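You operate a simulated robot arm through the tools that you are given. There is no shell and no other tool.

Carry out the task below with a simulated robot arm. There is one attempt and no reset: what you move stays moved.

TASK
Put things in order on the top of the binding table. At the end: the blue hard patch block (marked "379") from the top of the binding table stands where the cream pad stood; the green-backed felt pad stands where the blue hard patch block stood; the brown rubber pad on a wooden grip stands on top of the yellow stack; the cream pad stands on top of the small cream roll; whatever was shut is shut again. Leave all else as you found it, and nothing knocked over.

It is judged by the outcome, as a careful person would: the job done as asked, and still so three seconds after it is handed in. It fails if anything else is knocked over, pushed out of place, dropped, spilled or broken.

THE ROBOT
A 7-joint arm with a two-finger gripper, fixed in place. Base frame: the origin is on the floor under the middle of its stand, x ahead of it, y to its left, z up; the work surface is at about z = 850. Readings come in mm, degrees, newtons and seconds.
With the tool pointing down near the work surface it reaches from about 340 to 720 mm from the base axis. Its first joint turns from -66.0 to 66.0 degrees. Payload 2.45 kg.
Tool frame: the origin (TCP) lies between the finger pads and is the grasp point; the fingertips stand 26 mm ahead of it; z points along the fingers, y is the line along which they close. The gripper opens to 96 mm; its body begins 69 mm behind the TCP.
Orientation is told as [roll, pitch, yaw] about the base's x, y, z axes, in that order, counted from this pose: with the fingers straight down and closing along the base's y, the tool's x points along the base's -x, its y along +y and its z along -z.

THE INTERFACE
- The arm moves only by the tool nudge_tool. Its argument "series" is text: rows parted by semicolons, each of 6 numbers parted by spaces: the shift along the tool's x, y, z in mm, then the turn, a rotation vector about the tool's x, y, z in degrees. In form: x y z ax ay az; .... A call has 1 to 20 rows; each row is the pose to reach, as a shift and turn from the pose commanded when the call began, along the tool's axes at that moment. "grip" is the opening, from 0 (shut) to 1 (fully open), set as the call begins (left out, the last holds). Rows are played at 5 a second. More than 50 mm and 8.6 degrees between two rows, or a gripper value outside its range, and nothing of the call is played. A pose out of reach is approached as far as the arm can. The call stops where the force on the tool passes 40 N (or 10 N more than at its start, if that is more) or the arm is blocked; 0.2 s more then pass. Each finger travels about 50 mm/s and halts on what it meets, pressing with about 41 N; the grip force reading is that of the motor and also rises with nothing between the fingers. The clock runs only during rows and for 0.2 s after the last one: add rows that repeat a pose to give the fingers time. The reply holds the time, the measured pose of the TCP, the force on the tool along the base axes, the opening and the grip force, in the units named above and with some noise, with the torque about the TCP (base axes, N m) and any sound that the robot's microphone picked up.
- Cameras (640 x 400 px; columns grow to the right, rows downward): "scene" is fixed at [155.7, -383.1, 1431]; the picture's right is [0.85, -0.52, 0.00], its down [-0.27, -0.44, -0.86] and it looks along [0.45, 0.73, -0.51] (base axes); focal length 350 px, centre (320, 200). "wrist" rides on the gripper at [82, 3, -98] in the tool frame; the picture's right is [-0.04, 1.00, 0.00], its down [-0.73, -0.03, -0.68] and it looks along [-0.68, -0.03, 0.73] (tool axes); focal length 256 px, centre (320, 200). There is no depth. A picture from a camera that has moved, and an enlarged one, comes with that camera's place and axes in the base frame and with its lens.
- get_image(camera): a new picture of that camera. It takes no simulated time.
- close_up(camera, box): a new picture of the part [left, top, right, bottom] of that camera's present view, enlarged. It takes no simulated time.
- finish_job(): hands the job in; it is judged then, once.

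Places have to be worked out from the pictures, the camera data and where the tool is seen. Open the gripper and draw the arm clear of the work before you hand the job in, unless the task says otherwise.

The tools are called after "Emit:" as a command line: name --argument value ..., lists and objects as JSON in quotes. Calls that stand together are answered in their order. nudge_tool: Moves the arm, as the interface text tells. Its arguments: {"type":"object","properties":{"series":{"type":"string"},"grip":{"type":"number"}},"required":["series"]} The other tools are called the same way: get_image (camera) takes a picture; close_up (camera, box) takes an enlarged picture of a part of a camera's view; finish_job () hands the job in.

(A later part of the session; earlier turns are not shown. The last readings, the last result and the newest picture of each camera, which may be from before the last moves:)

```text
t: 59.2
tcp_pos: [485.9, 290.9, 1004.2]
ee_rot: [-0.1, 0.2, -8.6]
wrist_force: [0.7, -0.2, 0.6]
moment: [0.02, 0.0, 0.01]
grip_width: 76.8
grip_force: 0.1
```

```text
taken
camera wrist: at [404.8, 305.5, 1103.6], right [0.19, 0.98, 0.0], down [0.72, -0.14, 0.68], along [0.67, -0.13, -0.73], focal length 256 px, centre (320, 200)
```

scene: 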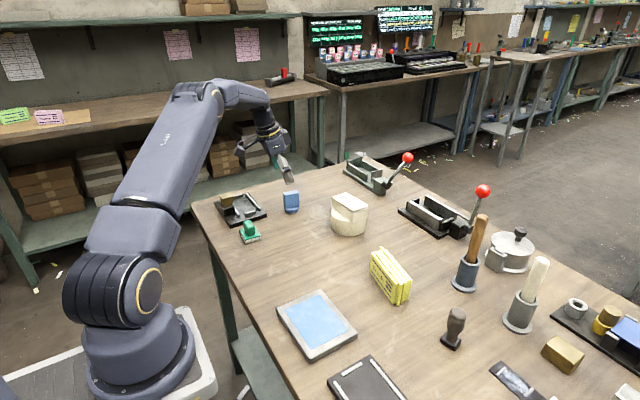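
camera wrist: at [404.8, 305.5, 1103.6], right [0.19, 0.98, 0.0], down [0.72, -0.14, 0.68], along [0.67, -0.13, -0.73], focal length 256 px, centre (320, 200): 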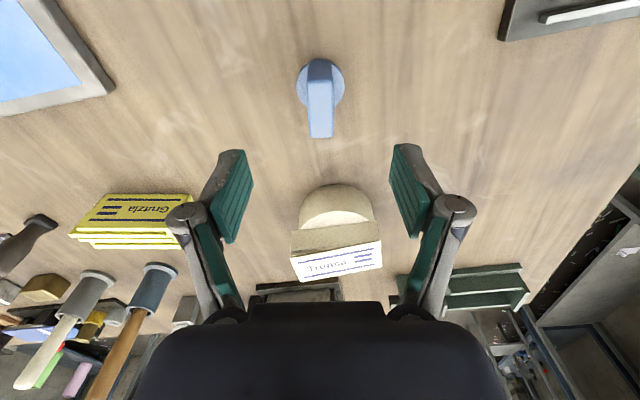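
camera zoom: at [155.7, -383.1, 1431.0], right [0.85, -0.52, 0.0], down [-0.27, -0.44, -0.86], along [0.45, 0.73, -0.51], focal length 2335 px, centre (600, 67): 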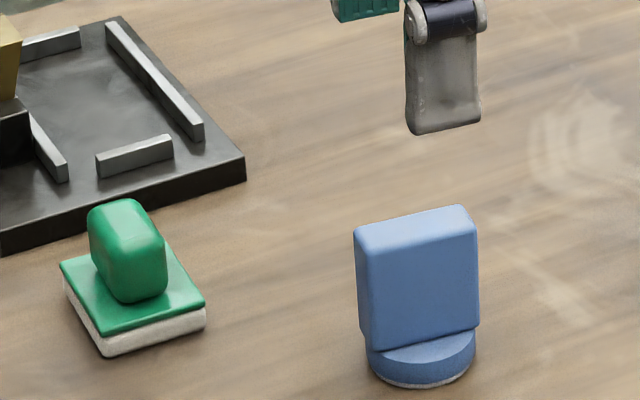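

The blue block stands upright at about (491, 290). Next I'll move over toward the green-backed pad with yaw 0 to measure it.

Emit:
nudge_tool --series "24 14 0 0 0 -2; 48 28 0 0 0 -4; 72 42 0 0 0 -6; 95 56 0 0 0 -8; 117 70 20 0 0 -8.6; 117 70 30 0 0 -8.6; 117 70 30 0 0 -8.6"

Emit:
get_image --camera "wrist"

Emit:
close_up --camera "wrist" --box '[240, 70, 400, 170]'

```text
t: 60.8
tcp_pos: [379.0, 376.4, 973.4]
ee_rot: [-0.1, 0.0, 0.0]
wrist_force: [0.5, -0.4, 0.8]
moment: [-0.08, -0.02, 0.01]
grip_width: 76.6
grip_force: 0.2
```

```text
taken
camera wrist: at [297.7, 379.7, 1072.5], right [0.04, 1.0, 0.0], down [0.73, -0.03, 0.68], along [0.68, -0.03, -0.73], focal length 256 px, centre (320, 200)
```

wrist: 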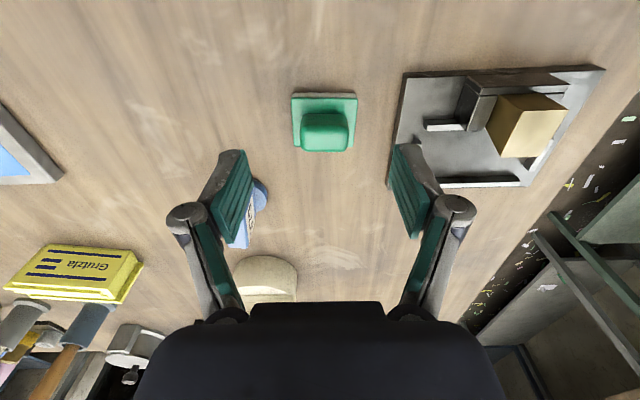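

```text
4.00 times, centred on (320, 120) of wrist
camera zoom: at [297.7, 379.7, 1072.5], right [0.04, 1.0, 0.0], down [0.73, -0.03, 0.68], along [0.68, -0.03, -0.73], focal length 1024 px, centre (320, 520)
```

zoom: 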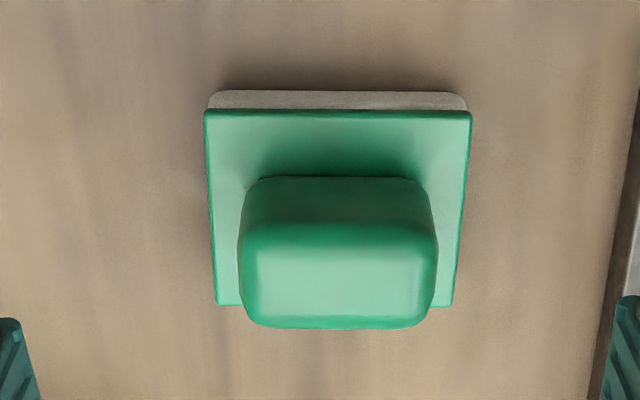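

The green pad's plate spans x≈380–425, y≈351–406, top z≈861; its handle is about 40×21 mm centred at (404.6, 378.3), top ≈ 888, turned about −2.5°. I'll align the yaw and move to pre-grasp, then tilt 15° outward for the later reach.

Emit:
nudge_tool --series "-8 1 10 0 0 1.2; -16 1.9 23 0 0 2.5; -16 1.9 23 0 0 2.5"

Emit:
nudge_tool --series "0 0 0 0 -5 0; 0 0 0 0 -10 0; 0 0 0 0 -15 0; -5 0.2 15 0 -15 0; -9.6 0.4 32 0 -15 0; -9.6 0.4 32 0 -15 0"

Emit:
get_image --camera "wrist"

Emit:
close_up --camera "scene" --box '[210, 190, 306, 250]'

```text
t: 61.6
tcp_pos: [396.8, 379.4, 952.6]
ee_rot: [0.1, 0.1, -2.6]
wrist_force: [0.0, -0.1, -0.5]
moment: [0.02, -0.04, 0.02]
grip_width: 76.7
grip_force: 0.0
```

```text
t: 63.0
tcp_pos: [406.3, 381.8, 918.7]
ee_rot: [0.1, -15.0, -2.6]
wrist_force: [-0.2, 0.8, 0.0]
moment: [-0.01, 0.0, 0.03]
grip_width: 76.7
grip_force: 0.0
```

```text
taken
camera wrist: at [301.9, 388.0, 993.2], right [0.08, 1.0, 0.01], down [0.53, -0.05, 0.85], along [0.84, -0.06, -0.53], focal length 256 px, centre (320, 200)
```

wrist: 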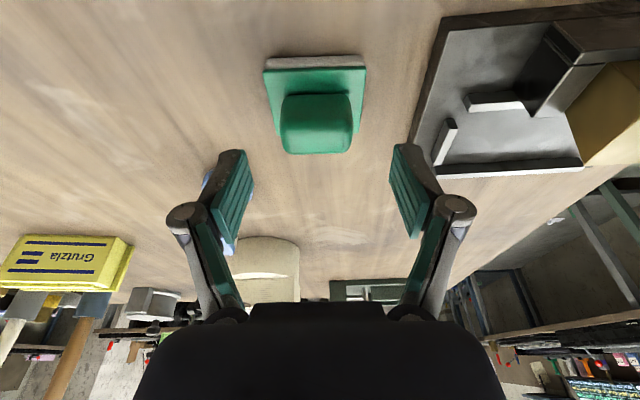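

```text
6.67 times, centred on (258, 220) of scene
camera zoom: at [155.7, -383.1, 1431.0], right [0.85, -0.52, 0.0], down [-0.27, -0.44, -0.86], along [0.45, 0.73, -0.51], focal length 2335 px, centre (733, 67)
```

zoom: 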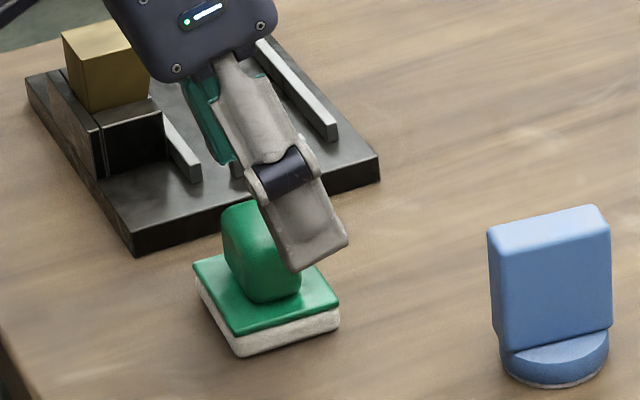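

The handle is about 2 mm to one side; the fingers clear the black fixture by roughly 10 mm. Descending around the handle with that correction.

Emit:
nudge_tool --series "2.3 -1 8 0 0 0; 4.7 -2 16 0 0 0; 7 -2 24.5 0 0 0; 7 -2 24.5 0 0 0"

Emit:
get_image --camera "wrist"

Emit:
close_up --camera "scene" --box '[210, 190, 306, 250]'

```text
t: 64.0
tcp_pos: [404.1, 377.9, 894.8]
ee_rot: [0.2, -15.0, -2.5]
wrist_force: [0.1, -0.3, -0.5]
moment: [0.02, -0.02, 0.02]
grip_width: 76.6
grip_force: 0.0
```

```text
taken
camera wrist: at [300.8, 384.8, 967.9], right [0.08, 1.0, 0.01], down [0.53, -0.05, 0.85], along [0.84, -0.06, -0.53], focal length 256 px, centre (320, 200)
```

wrist: 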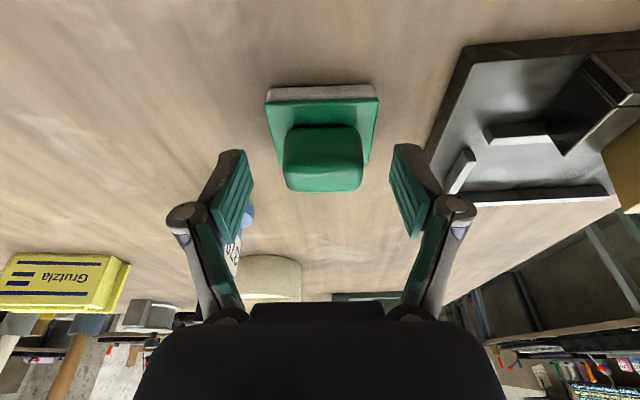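

```text
6.67 times, centred on (258, 220) of scene
camera zoom: at [155.7, -383.1, 1431.0], right [0.85, -0.52, 0.0], down [-0.27, -0.44, -0.86], along [0.45, 0.73, -0.51], focal length 2335 px, centre (733, 67)
```

zoom: 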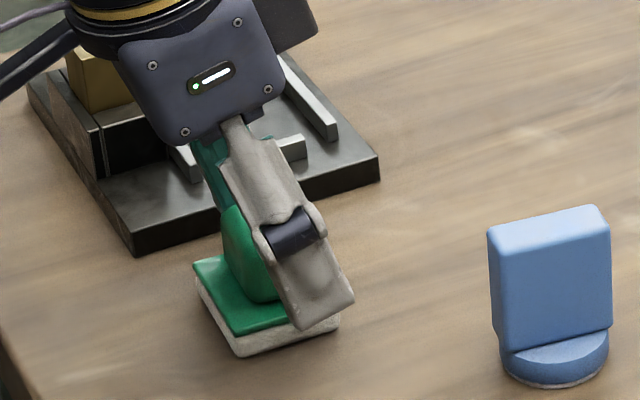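

Nearly centred. I'll trim by a millimetre or so and close on the handle.

Emit:
nudge_tool --series "-1.1 1.2 1.3 0 0 0; -1.1 1.2 1.3 0 0 0; -1.1 1.2 1.3 0 0 0; -1.1 1.2 1.3 0 0 0; -1.1 1.2 1.3 0 0 0; -1.1 1.2 1.3 0 0 0; -1.1 1.2 1.3 0 0 0" --grip 0.1

Emit:
get_image --camera "wrist"

Emit:
close_up --camera "scene" --box '[210, 190, 306, 250]'

```text
t: 65.6
tcp_pos: [405.5, 380.3, 894.0]
ee_rot: [0.0, -15.0, -2.4]
wrist_force: [-0.2, -0.2, 15.0]
moment: [-0.05, 0.1, -0.01]
grip_width: 38.5
grip_force: 41.2
```

```text
taken
camera wrist: at [302.3, 386.6, 967.7], right [0.08, 1.0, 0.01], down [0.53, -0.05, 0.85], along [0.84, -0.06, -0.53], focal length 256 px, centre (320, 200)
```

wrist: 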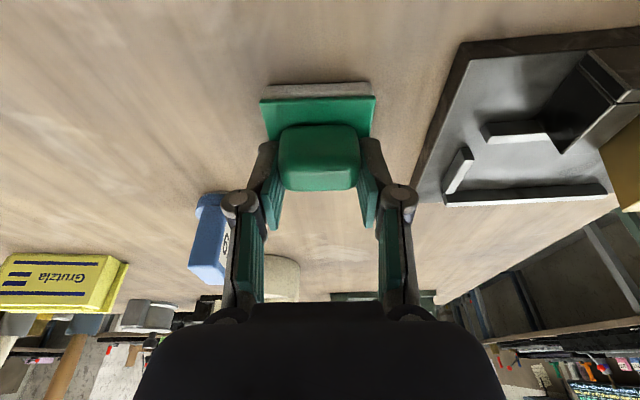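

```text
6.67 times, centred on (258, 220) of scene
camera zoom: at [155.5, -383.3, 1430.9], right [0.85, -0.52, 0.0], down [-0.27, -0.44, -0.86], along [0.45, 0.73, -0.51], focal length 2335 px, centre (733, 67)
```

zoom: 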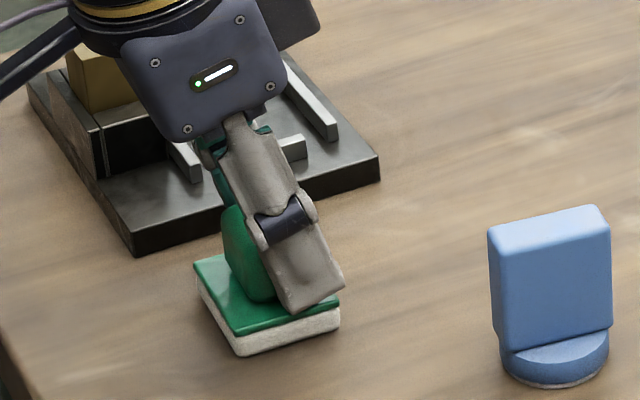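

Gripped at 38.5 mm; the fingertips are pressing lightly on the plate. I'll lift slowly and check that the pad comes up level.

Emit:
nudge_tool --series "-0.5 0 -2 0 0 0; -2.6 0 -10 0 0 0; -7 0 -26 0 0 0; -12 0 -45 0 0 0; -15.5 0 -58 0 0 0; -15.5 0 -58 0 0 0"

Emit:
get_image --camera "wrist"

Emit:
close_up --camera "scene" --box '[200, 170, 312, 240]'

```text
t: 67.0
tcp_pos: [406.2, 378.7, 952.3]
ee_rot: [0.0, -15.0, -2.5]
wrist_force: [0.0, 0.7, -0.8]
moment: [0.02, 0.02, 0.02]
grip_width: 38.6
grip_force: 41.0
```

```text
taken
camera wrist: at [302.3, 385.3, 1027.6], right [0.08, 1.0, 0.01], down [0.53, -0.05, 0.85], along [0.84, -0.06, -0.53], focal length 256 px, centre (320, 200)
```

wrist: 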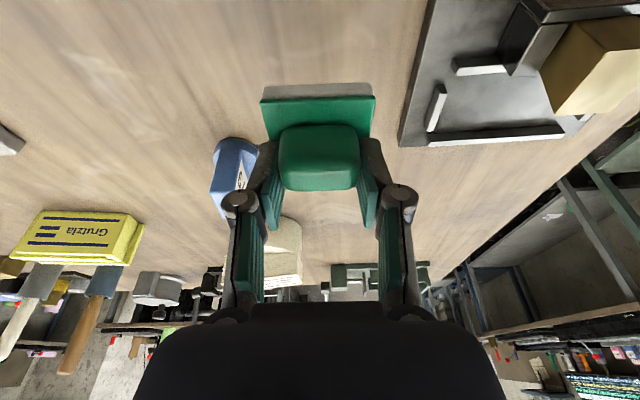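

```text
5.71 times, centred on (256, 205) of scene
camera zoom: at [155.7, -383.1, 1431.0], right [0.85, -0.52, 0.0], down [-0.27, -0.44, -0.86], along [0.45, 0.73, -0.51], focal length 2001 px, centre (686, 171)
```

zoom: 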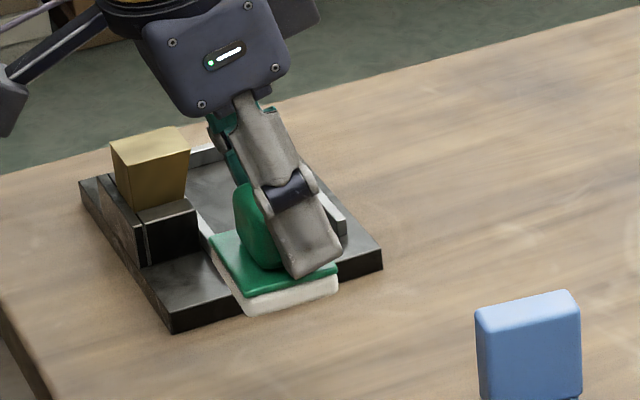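

The pad lifted level. I'll carry it toward the blue block's former spot, stopping slightly short to check the arm posture.

Emit:
nudge_tool --series "-26 8 8.4 0 0 0; -52 20 16.9 0 0 0; -78 33 25.3 0 0 0; -104 46 33.8 0 0 0; -130 59 42.2 0 0 0; -130 59 42.2 0 0 0"

Emit:
get_image --camera "wrist"

Emit:
get_image --camera "scene"

```text
t: 68.4
tcp_pos: [545.0, 433.2, 947.6]
ee_rot: [0.0, -15.0, -2.5]
wrist_force: [0.3, 0.5, -0.5]
moment: [-0.05, -0.01, 0.02]
grip_width: 38.4
grip_force: 41.2
```

```text
taken
camera wrist: at [441.3, 439.4, 1021.1], right [0.08, 1.0, 0.01], down [0.53, -0.05, 0.85], along [0.84, -0.06, -0.53], focal length 256 px, centre (320, 200)
```

wrist: 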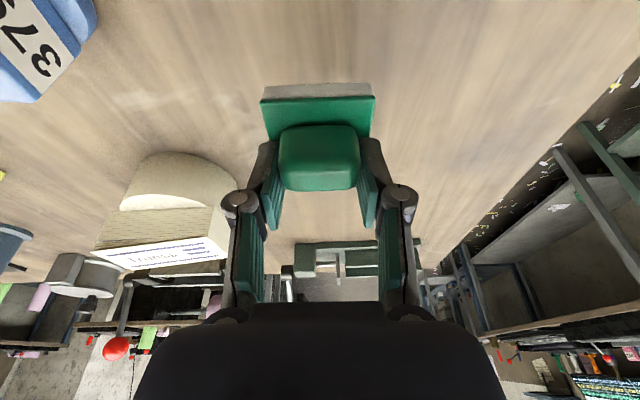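

```text
taken
```

scene: 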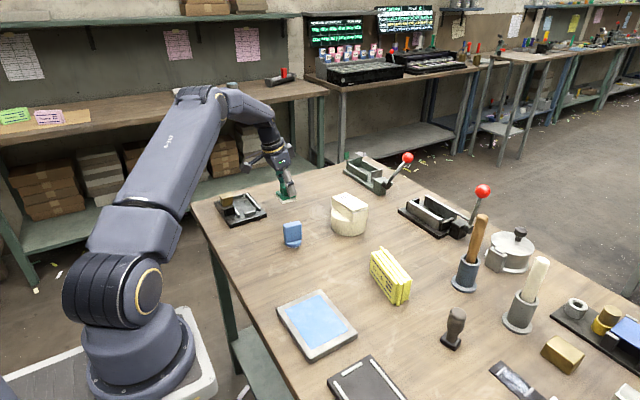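

Posture is fine with a well-bent elbow. Moving the last bit out and down to just above the table at the blue block's former place.

Emit:
nudge_tool --series "-2 1.8 12 0 0 0; -4 3.5 24 0 0 0; -6 5.3 36 0 0 0; -7.7 7 47 0 0 0; -7.7 7 47 0 0 0"

Emit:
close_up --camera "scene" --box '[240, 170, 336, 230]'

```text
t: 69.6
tcp_pos: [564.6, 439.8, 904.6]
ee_rot: [0.1, -15.0, -2.5]
wrist_force: [0.4, -0.5, -1.5]
moment: [0.03, 0.02, -0.01]
grip_width: 38.2
grip_force: 40.7
```

```text
6.67 times, centred on (288, 200) of scene
camera zoom: at [155.7, -383.1, 1431.0], right [0.85, -0.52, 0.0], down [-0.27, -0.44, -0.86], along [0.45, 0.73, -0.51], focal length 2335 px, centre (533, 200)
```

zoom: 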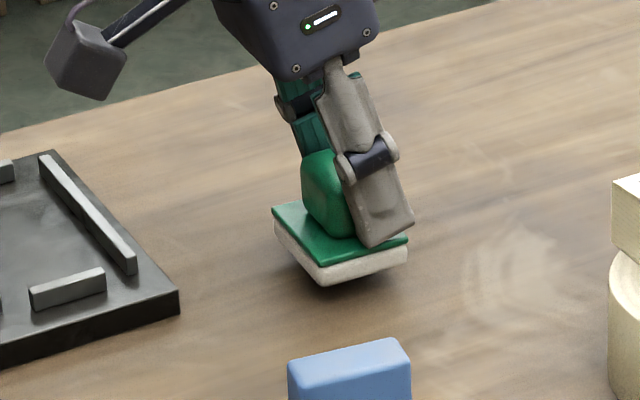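

Alignment matches where the blue foot stood. Lowering gently to contact.

Emit:
nudge_tool --series "0.5 0 1.9 0 0 0; 1 0 3.9 0 0 0; 1.55 0 5.8 0 0 0; 2.1 0 7.7 0 0 0; 2.1 0 7.7 0 0 0"

```text
t: 70.8
tcp_pos: [565.2, 438.7, 894.8]
ee_rot: [0.0, -15.0, -2.5]
wrist_force: [-0.1, -0.4, -2.0]
moment: [0.01, 0.0, -0.03]
grip_width: 38.3
grip_force: 41.0
```

No contact yet; continuing in 1 mm steps.

Emit:
nudge_tool --series "0.26 0 1 0 0 0; 0.52 0 1.9 0 0 0; 0.52 0 1.9 0 0 0"

Emit:
close_up --camera "scene" --box '[256, 180, 320, 220]'

```text
t: 71.6
tcp_pos: [566.2, 440.3, 893.5]
ee_rot: [0.1, -15.0, -2.5]
wrist_force: [-0.9, 0.4, 6.7]
moment: [-0.06, 0.09, 0.01]
grip_width: 38.6
grip_force: 41.1
```

```text
10.00 times, centred on (288, 200) of scene
camera zoom: at [155.5, -383.2, 1431.0], right [0.85, -0.52, 0.0], down [-0.27, -0.44, -0.86], along [0.45, 0.73, -0.51], focal length 3502 px, centre (640, 200)
```

zoom: 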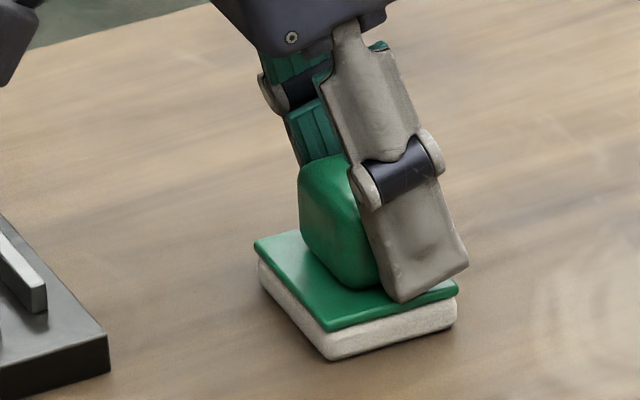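

Contact at ~7 N. Opening the fingers now.

Emit:
nudge_tool --series "0 0 -0.5 0 0 0; 0 0 -0.5 0 0 0; 0 0 -0.5 0 0 0; 0 0 -0.5 0 0 0; 0 0 -0.5 0 0 0; 0 0 -0.5 0 0 0" --grip 0.8

Emit:
close_up --camera "scene" --box '[256, 180, 320, 220]'

Emit:
get_image --camera "wrist"

```text
t: 73.0
tcp_pos: [565.2, 439.4, 893.3]
ee_rot: [0.1, -15.0, -2.5]
wrist_force: [0.5, -0.1, 0.1]
moment: [0.01, 0.0, 0.03]
grip_width: 76.8
grip_force: 0.2
```

```text
10.00 times, centred on (288, 200) of scene
camera zoom: at [155.7, -383.1, 1431.0], right [0.85, -0.52, 0.0], down [-0.27, -0.44, -0.86], along [0.45, 0.73, -0.51], focal length 3502 px, centre (640, 200)
```

zoom: 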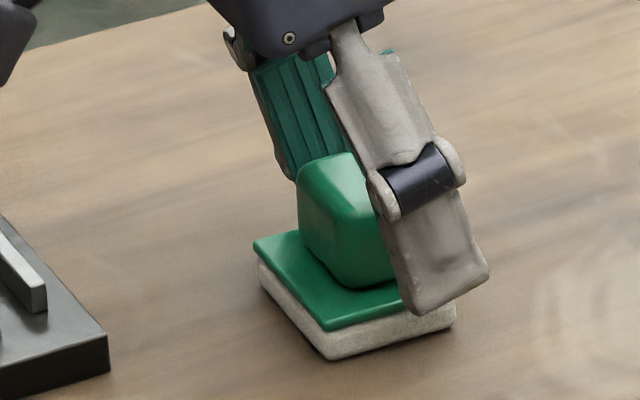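

```text
taken
camera wrist: at [460.9, 446.2, 967.6], right [0.08, 1.0, 0.01], down [0.53, -0.05, 0.85], along [0.84, -0.06, -0.53], focal length 256 px, centre (320, 200)
```

wrist: 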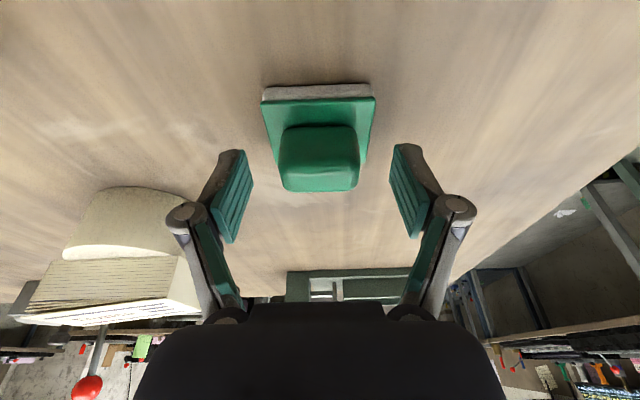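

The green pad stands at the blue block's former place. Retracting along the tool axis, then inward and up.

Emit:
nudge_tool --series "0 0 -15 0 0 0; 0 0 -32 0 0 0; 0 0 -52 0 0 0; 0 0 -72 0 0 0; 18 -16 -92 0 0 0; 40 -38 -115 0 0 0; 66 -63 -145 0 0 0; 66 -63 -145 0 7.5 0; 66 -63 -145 0 15 0; 66 -63 -145 0 15 0" --grip 1

Emit:
get_image --camera "wrist"

Emit:
get_image --camera "scene"

```text
t: 75.2
tcp_pos: [461.5, 380.2, 1016.5]
ee_rot: [0.0, 0.1, -2.5]
wrist_force: [0.7, -0.6, 1.0]
moment: [0.03, -0.01, -0.05]
grip_width: 96.1
grip_force: 0.0
```

```text
taken
camera wrist: at [379.9, 386.3, 1116.1], right [0.08, 1.0, 0.0], down [0.73, -0.06, 0.68], along [0.68, -0.06, -0.73], focal length 256 px, centre (320, 200)
```

wrist: 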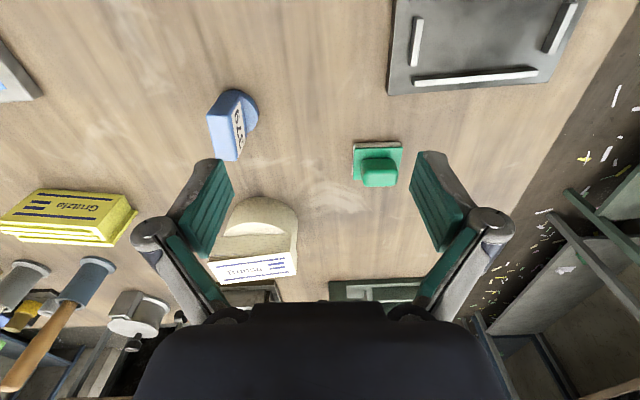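

```text
taken
```

scene: 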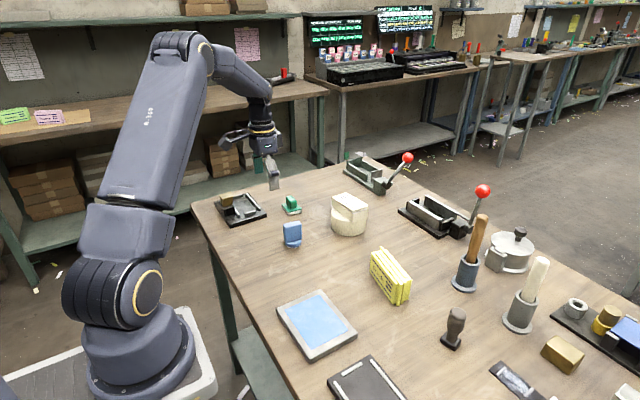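

All left-side items stand as intended. Now I'll travel across at safe height to view the brown rubber pad with the wooden grip.

Emit:
nudge_tool --series "-2 -40 -10 0 0 0; -6 -84 -24 0 0 0; -10 -128 -24 0 0 0; -16 -172 -24 0 0 0; -22 -216 -24 0 0 0; -28 -260 -24 0 0 0; -34 -304 -24 0 0 0; -40 -348 -24 0 0 0; -46 -392 -24 0 0 -2.5; -52 -436 -24 0 0 -2.5; -58 -480 -24 0 0 -2.5; -61 -520 -24 0 0 -2.5; -61 -520 -24 0 0 -2.5"

Emit:
get_image --camera "wrist"

Emit:
close_up --camera "wrist" --box '[240, 110, 400, 210]'

Emit:
close_up --camera "scene" --box '[270, 180, 398, 260]'

```text
t: 78.0
tcp_pos: [500.7, -142.1, 1039.3]
ee_rot: [-0.1, 0.0, 0.0]
wrist_force: [0.4, 0.2, 0.2]
moment: [-0.01, -0.01, -0.02]
grip_width: 95.8
grip_force: 0.1
```

```text
taken
camera wrist: at [418.2, -139.0, 1138.9], right [0.04, 1.0, 0.0], down [0.73, -0.03, 0.68], along [0.68, -0.03, -0.73], focal length 256 px, centre (320, 200)
```

wrist: 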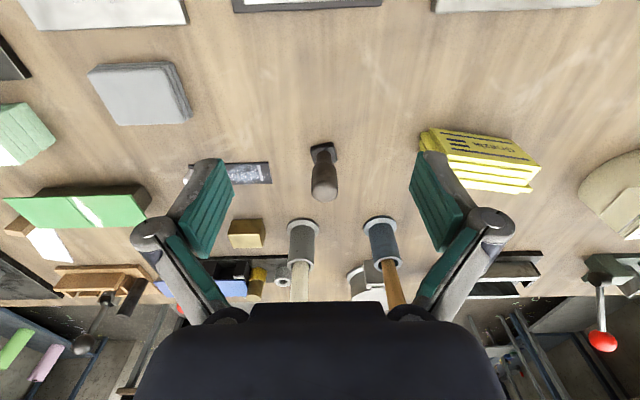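

```text
4.00 times, centred on (320, 160) of wrist
camera zoom: at [418.2, -139.0, 1138.9], right [0.04, 1.0, 0.0], down [0.73, -0.03, 0.68], along [0.68, -0.03, -0.73], focal length 1024 px, centre (320, 360)
```

zoom: 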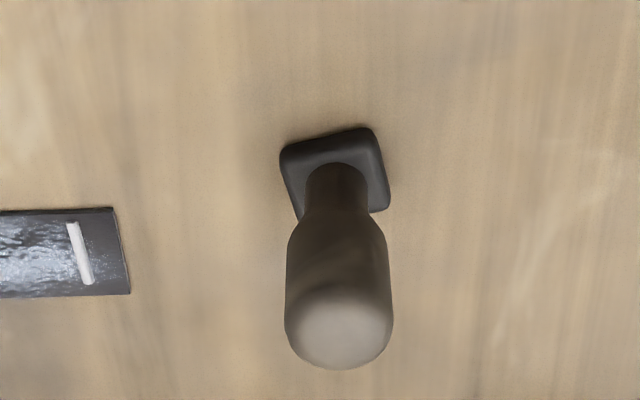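

```text
5.00 times, centred on (334, 220) of scene
camera zoom: at [155.6, -383.1, 1431.0], right [0.85, -0.52, 0.0], down [-0.27, -0.44, -0.86], along [0.45, 0.73, -0.51], focal length 1751 px, centre (250, 100)
```

zoom: 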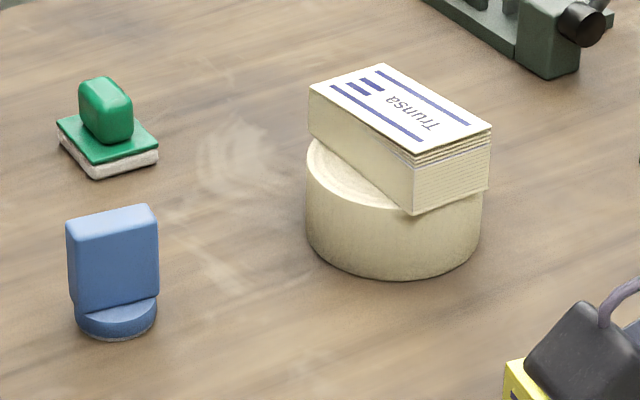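

The left-side placements look good. The brown pad's foot is about 30 mm square centred at (602, −142), turned ~+14°, with a 28.7 mm round grip up to z≈932. Moving over it.

Emit:
nudge_tool --series "-34 0 15 0 0 0; -68 0 30 0 0 0; -90 0 45 0 0 0; -101 0 60 0 0 0; -101 0 60 0 0 0"

Emit:
get_image --camera "wrist"

Emit:
close_up --camera "wrist" --box '[240, 110, 400, 210]'

Emit:
close_up --camera "scene" --box '[400, 270, 512, 350]'

```text
t: 79.2
tcp_pos: [601.8, -141.9, 981.8]
ee_rot: [0.0, 0.1, 0.1]
wrist_force: [0.4, 0.5, 0.4]
moment: [-0.04, 0.0, -0.01]
grip_width: 95.9
grip_force: 0.1
```

```text
taken
camera wrist: at [520.2, -140.8, 1079.1], right [0.04, 1.0, 0.0], down [0.73, -0.03, 0.68], along [0.68, -0.03, -0.73], focal length 256 px, centre (320, 200)
```

wrist: 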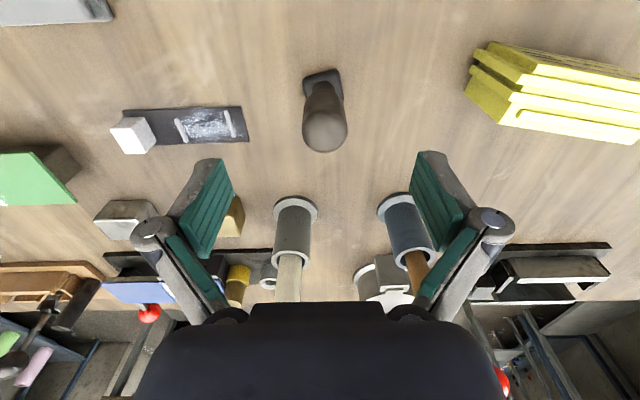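

```text
4.00 times, centred on (320, 160) of wrist
camera zoom: at [520.2, -140.8, 1079.1], right [0.04, 1.0, 0.0], down [0.73, -0.03, 0.68], along [0.68, -0.03, -0.73], focal length 1024 px, centre (320, 360)
```

zoom: 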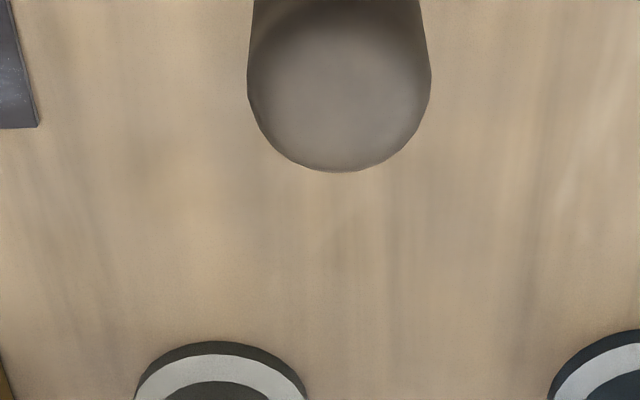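

```text
5.00 times, centred on (456, 310) of scene
camera zoom: at [155.7, -383.1, 1431.0], right [0.85, -0.52, 0.0], down [-0.27, -0.44, -0.86], along [0.45, 0.73, -0.51], focal length 1751 px, centre (-360, -350)
```

zoom: 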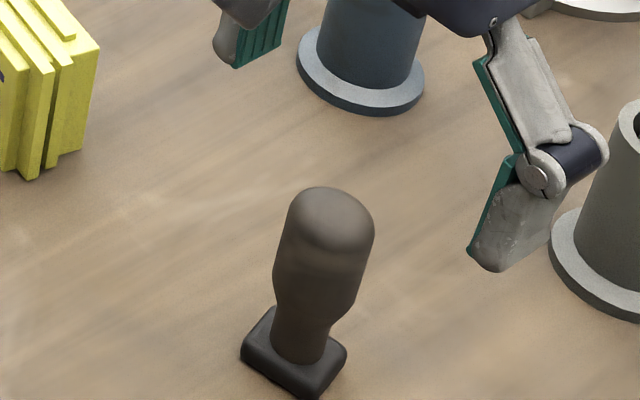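

Handle is centred to within ~2.4 mm laterally. I'll correct and descend to grip height, z≈910.

Emit:
nudge_tool --series "-1 1.5 15 0 0 0; -2 2.4 35 0 0 0; -2 2.4 52 0 0 0; -2 2.4 65 0 0 0; -2 2.4 72 0 0 0; -2 2.4 72 0 0 0"

Emit:
get_image --camera "wrist"

Emit:
close_up --camera "scene" --box '[400, 270, 512, 350]'

```text
t: 80.6
tcp_pos: [601.4, -139.2, 907.7]
ee_rot: [-0.1, 0.0, 0.0]
wrist_force: [-0.4, 0.4, 0.2]
moment: [-0.01, 0.02, -0.02]
grip_width: 95.9
grip_force: 0.1
```

```text
taken
camera wrist: at [520.9, -136.8, 1007.4], right [0.04, 1.0, 0.0], down [0.73, -0.03, 0.68], along [0.68, -0.03, -0.73], focal length 256 px, centre (320, 200)
```

wrist: 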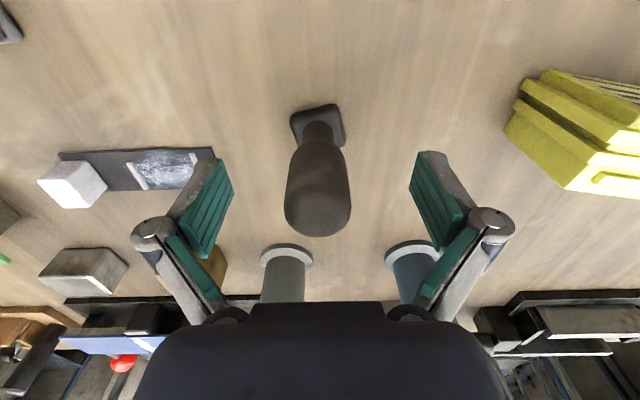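

```text
5.00 times, centred on (456, 310) of scene
camera zoom: at [155.7, -383.1, 1431.0], right [0.85, -0.52, 0.0], down [-0.27, -0.44, -0.86], along [0.45, 0.73, -0.51], focal length 1751 px, centre (-360, -350)
```

zoom: 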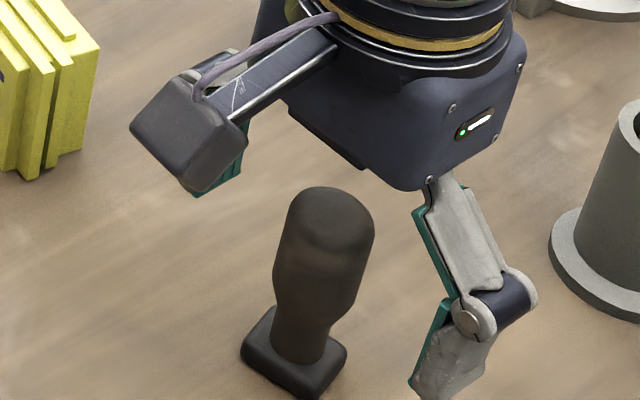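

Well aligned; trimming 1.5 mm and closing on the grip.

Emit:
nudge_tool --series "0 -1.5 0 0 0 0; 0 -1.5 0 0 0 0; 0 -1.5 0 0 0 0; 0 -1.5 0 0 0 0; 0 -1.5 0 0 0 0; 0 -1.5 0 0 0 0; 0 -1.5 0 0 0 0; 0 -1.5 0 0 0 0" --grip 0

Emit:
get_image --camera "wrist"

Emit:
close_up --camera "scene" --box '[400, 270, 512, 350]'

```text
t: 82.4
tcp_pos: [603.3, -141.0, 909.4]
ee_rot: [0.0, 0.0, 0.0]
wrist_force: [0.8, 0.8, 1.7]
moment: [0.02, 0.0, -0.03]
grip_width: 28.2
grip_force: 40.8
```

```text
taken
camera wrist: at [521.3, -138.7, 1007.3], right [0.04, 1.0, 0.0], down [0.73, -0.03, 0.68], along [0.68, -0.03, -0.73], focal length 256 px, centre (320, 200)
```

wrist: 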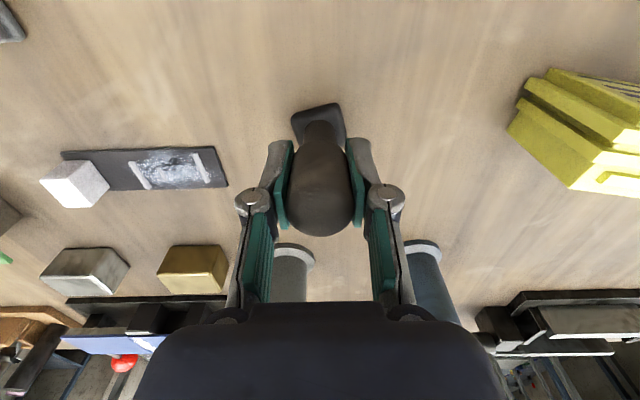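

```text
5.00 times, centred on (456, 310) of scene
camera zoom: at [155.6, -383.1, 1431.0], right [0.85, -0.52, 0.0], down [-0.27, -0.44, -0.86], along [0.45, 0.73, -0.51], focal length 1751 px, centre (-360, -350)
```

zoom: 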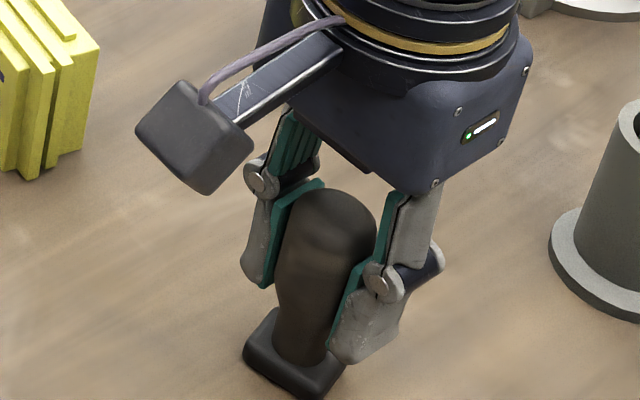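

Gripped at 28 mm. Lifting 100 mm, then moving over the yellow stack while turning −24.7° so the foot lines up with the stack.

Emit:
nudge_tool --series "0 0 -8 0 0 0; 0 0 -30 0 0 0; 0 0 -60 0 0 0; 0 0 -100 0 0 0; 0 30 -100 0 0 5; 1 60 -100 0 0 10; 1 90 -100 0 0 15; 1 120 -100 0 0 20; 1 150 -100 0 0 24.7; 1 160 -100 0 0 24.7; 1 160 -100 0 0 24.7"

Emit:
get_image --camera "wrist"

Emit:
close_up --camera "scene" --box '[340, 220, 468, 310]'

```text
t: 84.8
tcp_pos: [600.0, 15.2, 1007.3]
ee_rot: [0.0, 0.0, -24.6]
wrist_force: [0.5, -0.5, -1.3]
moment: [-0.01, 0.05, -0.02]
grip_width: 27.6
grip_force: 40.9
```

```text
taken
camera wrist: at [527.3, 52.2, 1106.1], right [0.45, 0.89, 0.0], down [0.65, -0.33, 0.68], along [0.6, -0.31, -0.73], focal length 256 px, centre (320, 200)
```

wrist: 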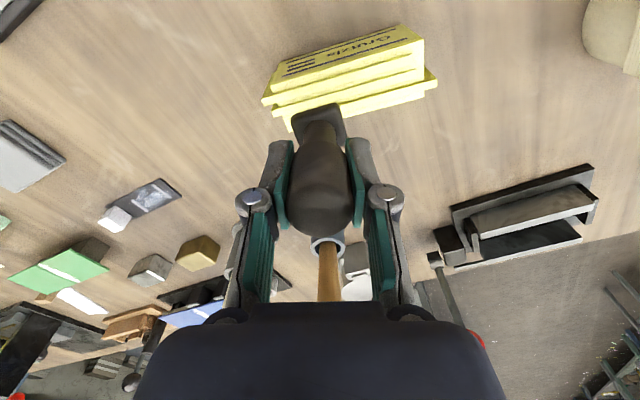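

```text
4.44 times, centred on (404, 265) of scene
camera zoom: at [155.7, -383.1, 1431.0], right [0.85, -0.52, 0.0], down [-0.27, -0.44, -0.86], along [0.45, 0.73, -0.51], focal length 1556 px, centre (-53, -89)
```

zoom: 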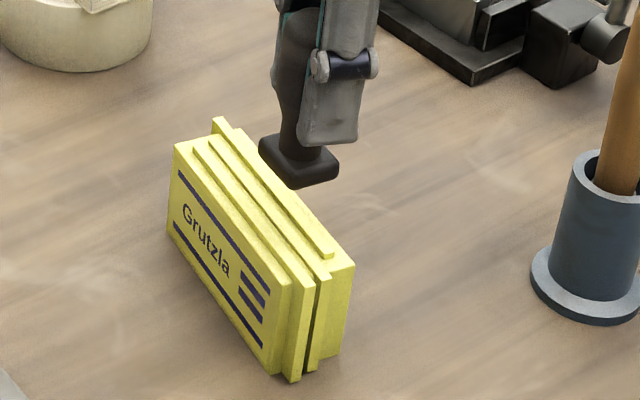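

The foot hangs just beside the stack centre. I'll zoom in with the wrist camera to measure the stack's top relative to the tool.

Emit:
close_up --camera "wrist" --box '[250, 10, 450, 135]'

```text
3.20 times, centred on (350, 72) of wrist
camera zoom: at [527.3, 52.2, 1106.1], right [0.45, 0.89, 0.0], down [0.65, -0.33, 0.68], along [0.6, -0.31, -0.73], focal length 819 px, centre (224, 608)
```

zoom: 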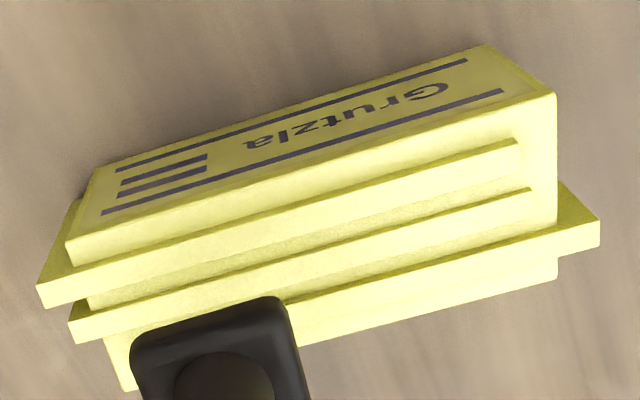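

The stack's plate centreline target is (600.5, 38); the foot is aligned with it in angle and centred under the tool at about (600, 15.5). Shifting over the centre and lowering to about 10 mm above.

Emit:
nudge_tool --series "4.5 10.3 0 0 0 0; 8.9 20.7 0 0 0 0; 8.9 20.7 8 0 0 0; 8.9 20.7 16 0 0 0; 8.9 20.7 25 0 0 0; 8.9 20.7 25 0 0 0"

Emit:
get_image --camera "wrist"

Emit:
close_up --camera "wrist" --box '[240, 50, 400, 150]'

Emit:
close_up --camera "scene" --box '[350, 225, 446, 285]'

```text
t: 86.2
tcp_pos: [603.0, 40.4, 983.8]
ee_rot: [-0.1, 0.1, -24.7]
wrist_force: [1.0, 0.3, -0.5]
moment: [-0.01, 0.04, -0.01]
grip_width: 27.4
grip_force: 41.2
```

```text
taken
camera wrist: at [529.3, 75.9, 1082.5], right [0.45, 0.89, 0.0], down [0.65, -0.33, 0.68], along [0.6, -0.31, -0.73], focal length 256 px, centre (320, 200)
```

wrist: 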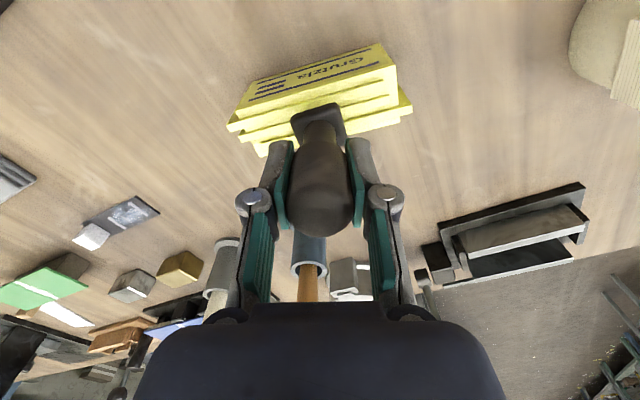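

```text
4.00 times, centred on (320, 100) of wrist
camera zoom: at [529.3, 75.9, 1082.5], right [0.45, 0.89, 0.0], down [0.65, -0.33, 0.68], along [0.6, -0.31, -0.73], focal length 1024 px, centre (320, 600)
```

zoom: 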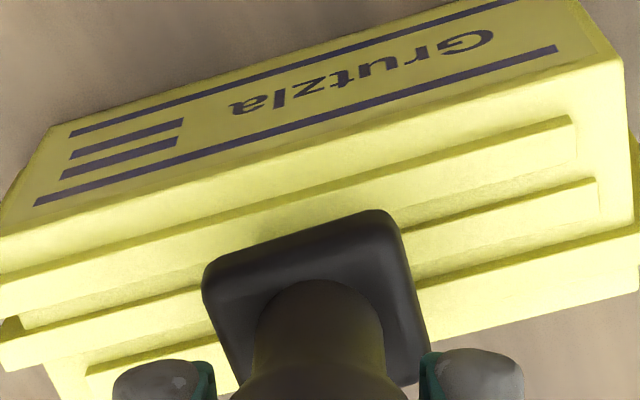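

```text
6.67 times, centred on (398, 255) of scene
camera zoom: at [155.7, -383.1, 1431.0], right [0.85, -0.52, 0.0], down [-0.27, -0.44, -0.86], along [0.45, 0.73, -0.51], focal length 2335 px, centre (-200, -167)
```

zoom: 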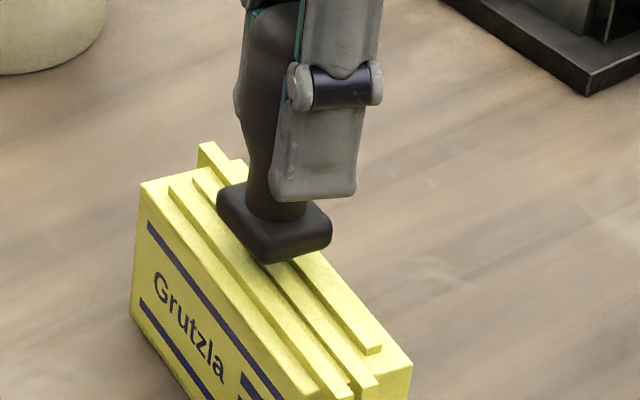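

The foot is about 3 mm too far back relative to the plates' middle. I'll shift it forward 3 mm and lower to just above contact.

Emit:
nudge_tool --series "1.5 -0.4 0 0 0 0; 2.9 -0.8 2 0 0 0; 2.9 -0.8 5 0 0 0; 2.9 -0.8 8 0 0 0; 2.9 -0.8 8 0 0 0"

Emit:
close_up --camera "wrist" --box '[240, 50, 400, 150]'

Emit:
close_up --camera "scene" --box '[350, 225, 446, 285]'

```text
t: 87.4
tcp_pos: [599.3, 41.2, 976.0]
ee_rot: [0.0, -0.1, -24.7]
wrist_force: [0.1, -0.3, -1.7]
moment: [0.03, 0.06, 0.04]
grip_width: 27.5
grip_force: 41.1
```

```text
4.00 times, centred on (320, 100) of wrist
camera zoom: at [526.0, 77.6, 1074.4], right [0.45, 0.89, 0.0], down [0.65, -0.33, 0.68], along [0.6, -0.31, -0.73], focal length 1024 px, centre (320, 600)
```

zoom: 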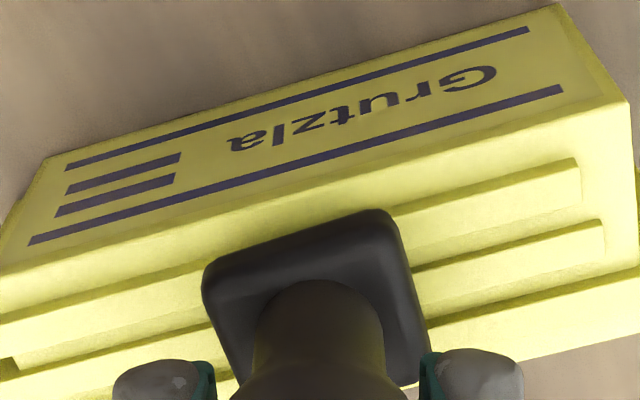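

```text
6.67 times, centred on (398, 255) of scene
camera zoom: at [155.7, -383.1, 1431.0], right [0.85, -0.52, 0.0], down [-0.27, -0.44, -0.86], along [0.45, 0.73, -0.51], focal length 2335 px, centre (-200, -167)
```

zoom: 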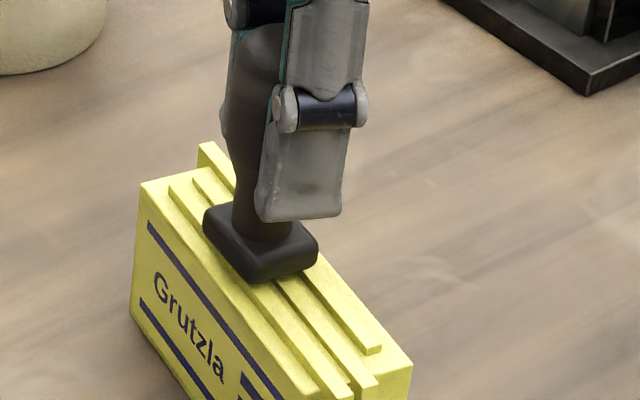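

Foot is now centred over the three plates. Lowering in 1 mm steps to contact.

Emit:
nudge_tool --series "0 0 1 0 0 0; 0 0 2 0 0 0; 0 0 3 0 0 0; 0 0 3 0 0 0"

Emit:
close_up --camera "scene" --box '[370, 240, 434, 280]'

```text
t: 88.4
tcp_pos: [599.9, 41.5, 971.3]
ee_rot: [0.1, -0.1, -24.7]
wrist_force: [-0.4, -1.2, -1.2]
moment: [0.01, -0.03, 0.02]
grip_width: 27.6
grip_force: 40.9
```

```text
10.00 times, centred on (402, 260) of scene
camera zoom: at [155.7, -383.1, 1431.0], right [0.85, -0.52, 0.0], down [-0.27, -0.44, -0.86], along [0.45, 0.73, -0.51], focal length 3502 px, centre (-500, -400)
```

zoom: 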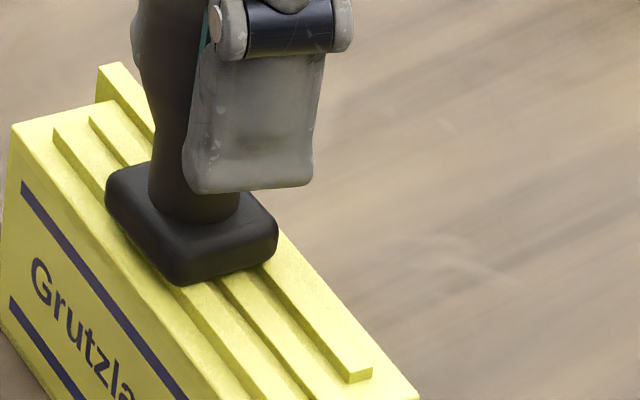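

No contact force yet, but very close. Another 1–2 mm.

Emit:
nudge_tool --series "0 0 0.8 0 0 0; 0 0 1.6 0 0 0; 0 0 1.6 0 0 0"

Emit:
close_up --camera "scene" --box '[370, 240, 434, 280]'

```text
t: 89.2
tcp_pos: [599.5, 41.2, 969.2]
ee_rot: [0.1, 0.0, -24.7]
wrist_force: [-0.3, 0.1, -0.9]
moment: [0.02, -0.01, 0.01]
grip_width: 27.7
grip_force: 41.0
```

```text
10.00 times, centred on (402, 260) of scene
camera zoom: at [155.7, -383.1, 1431.0], right [0.85, -0.52, 0.0], down [-0.27, -0.44, -0.86], along [0.45, 0.73, -0.51], focal length 3502 px, centre (-500, -400)
```

zoom: 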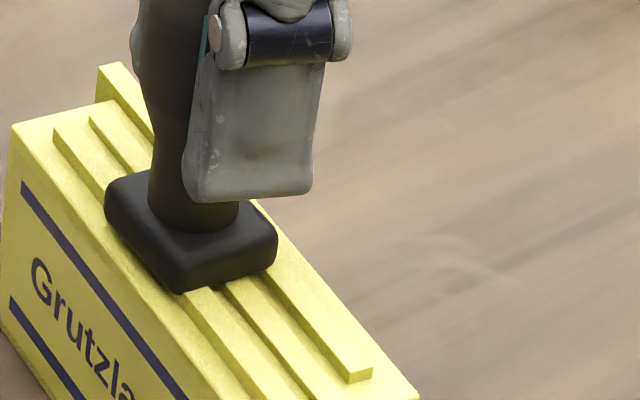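

Still descending freely; continuing by small steps.

Emit:
nudge_tool --series "0 0 0.8 0 0 0; 0 0 1.6 0 0 0; 0 0 1.6 0 0 0"

Emit:
close_up --camera "scene" --box '[370, 240, 434, 280]'

```text
t: 90.0
tcp_pos: [599.2, 41.1, 970.1]
ee_rot: [0.0, 0.0, -24.7]
wrist_force: [-0.1, -0.8, -1.4]
moment: [0.0, -0.01, 0.02]
grip_width: 27.6
grip_force: 40.6
```

```text
10.00 times, centred on (402, 260) of scene
camera zoom: at [155.7, -383.1, 1431.0], right [0.85, -0.52, 0.0], down [-0.27, -0.44, -0.86], along [0.45, 0.73, -0.51], focal length 3502 px, centre (-500, -400)
```

zoom: 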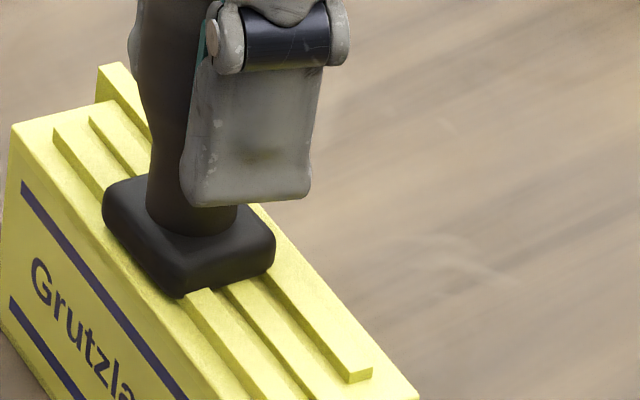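

Still free (image shows it moving about 1.5 mm). Continuing.

Emit:
nudge_tool --series "0 0 0.8 0 0 0; 0 0 1.6 0 0 0; 0 0 1.6 0 0 0"

Emit:
close_up --camera "scene" --box '[370, 240, 434, 280]'

```text
t: 90.8
tcp_pos: [599.8, 40.8, 968.9]
ee_rot: [0.1, 0.0, -24.6]
wrist_force: [0.3, 0.7, 3.4]
moment: [0.01, 0.01, 0.02]
grip_width: 27.6
grip_force: 40.6
```

```text
10.00 times, centred on (402, 260) of scene
camera zoom: at [155.6, -383.1, 1431.0], right [0.85, -0.52, 0.0], down [-0.27, -0.44, -0.86], along [0.45, 0.73, -0.51], focal length 3502 px, centre (-500, -400)
```

zoom: 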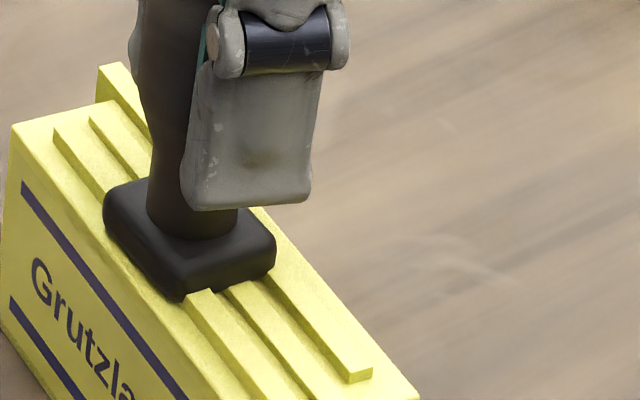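

Contact made, with the foot spanning all three plates. I'll seat it very slightly and then open the fingers.

Emit:
nudge_tool --series "0 0 0.5 0 0 0; 0 0 0.5 0 0 0"

Emit:
nudge_tool --series "0 0 0 0 0 0; 0 0 0 0 0 0; 0 0 0 0 0 0; 0 0 0 0 0 0" --grip 0.6

Emit:
close_up --camera "scene" --box '[350, 220, 446, 280]'

Emit:
get_image --camera "wrist"

```text
t: 91.4
tcp_pos: [599.2, 41.5, 967.8]
ee_rot: [0.1, -0.1, -24.7]
wrist_force: [-1.7, 0.2, 12.2]
moment: [-0.03, 0.14, -0.05]
grip_width: 27.6
grip_force: 41.0
```

```text
t: 92.4
tcp_pos: [599.8, 41.5, 968.2]
ee_rot: [0.0, 0.0, -24.6]
wrist_force: [-0.6, 0.2, 0.4]
moment: [0.0, -0.03, -0.02]
grip_width: 57.4
grip_force: 0.0
```

```text
6.67 times, centred on (398, 250) of scene
camera zoom: at [155.7, -383.1, 1431.0], right [0.85, -0.52, 0.0], down [-0.27, -0.44, -0.86], along [0.45, 0.73, -0.51], focal length 2335 px, centre (-200, -133)
```

zoom: 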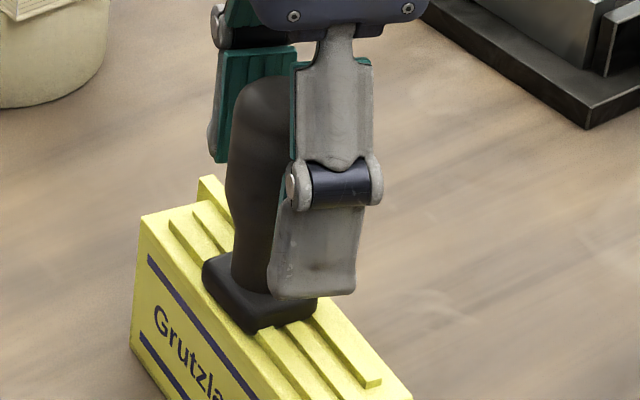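

```text
taken
camera wrist: at [525.9, 77.3, 1066.4], right [0.45, 0.89, 0.0], down [0.65, -0.33, 0.68], along [0.61, -0.31, -0.73], focal length 256 px, centre (320, 200)
```

wrist: 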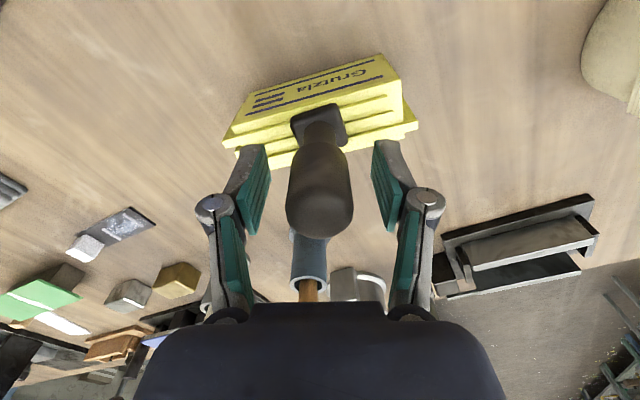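

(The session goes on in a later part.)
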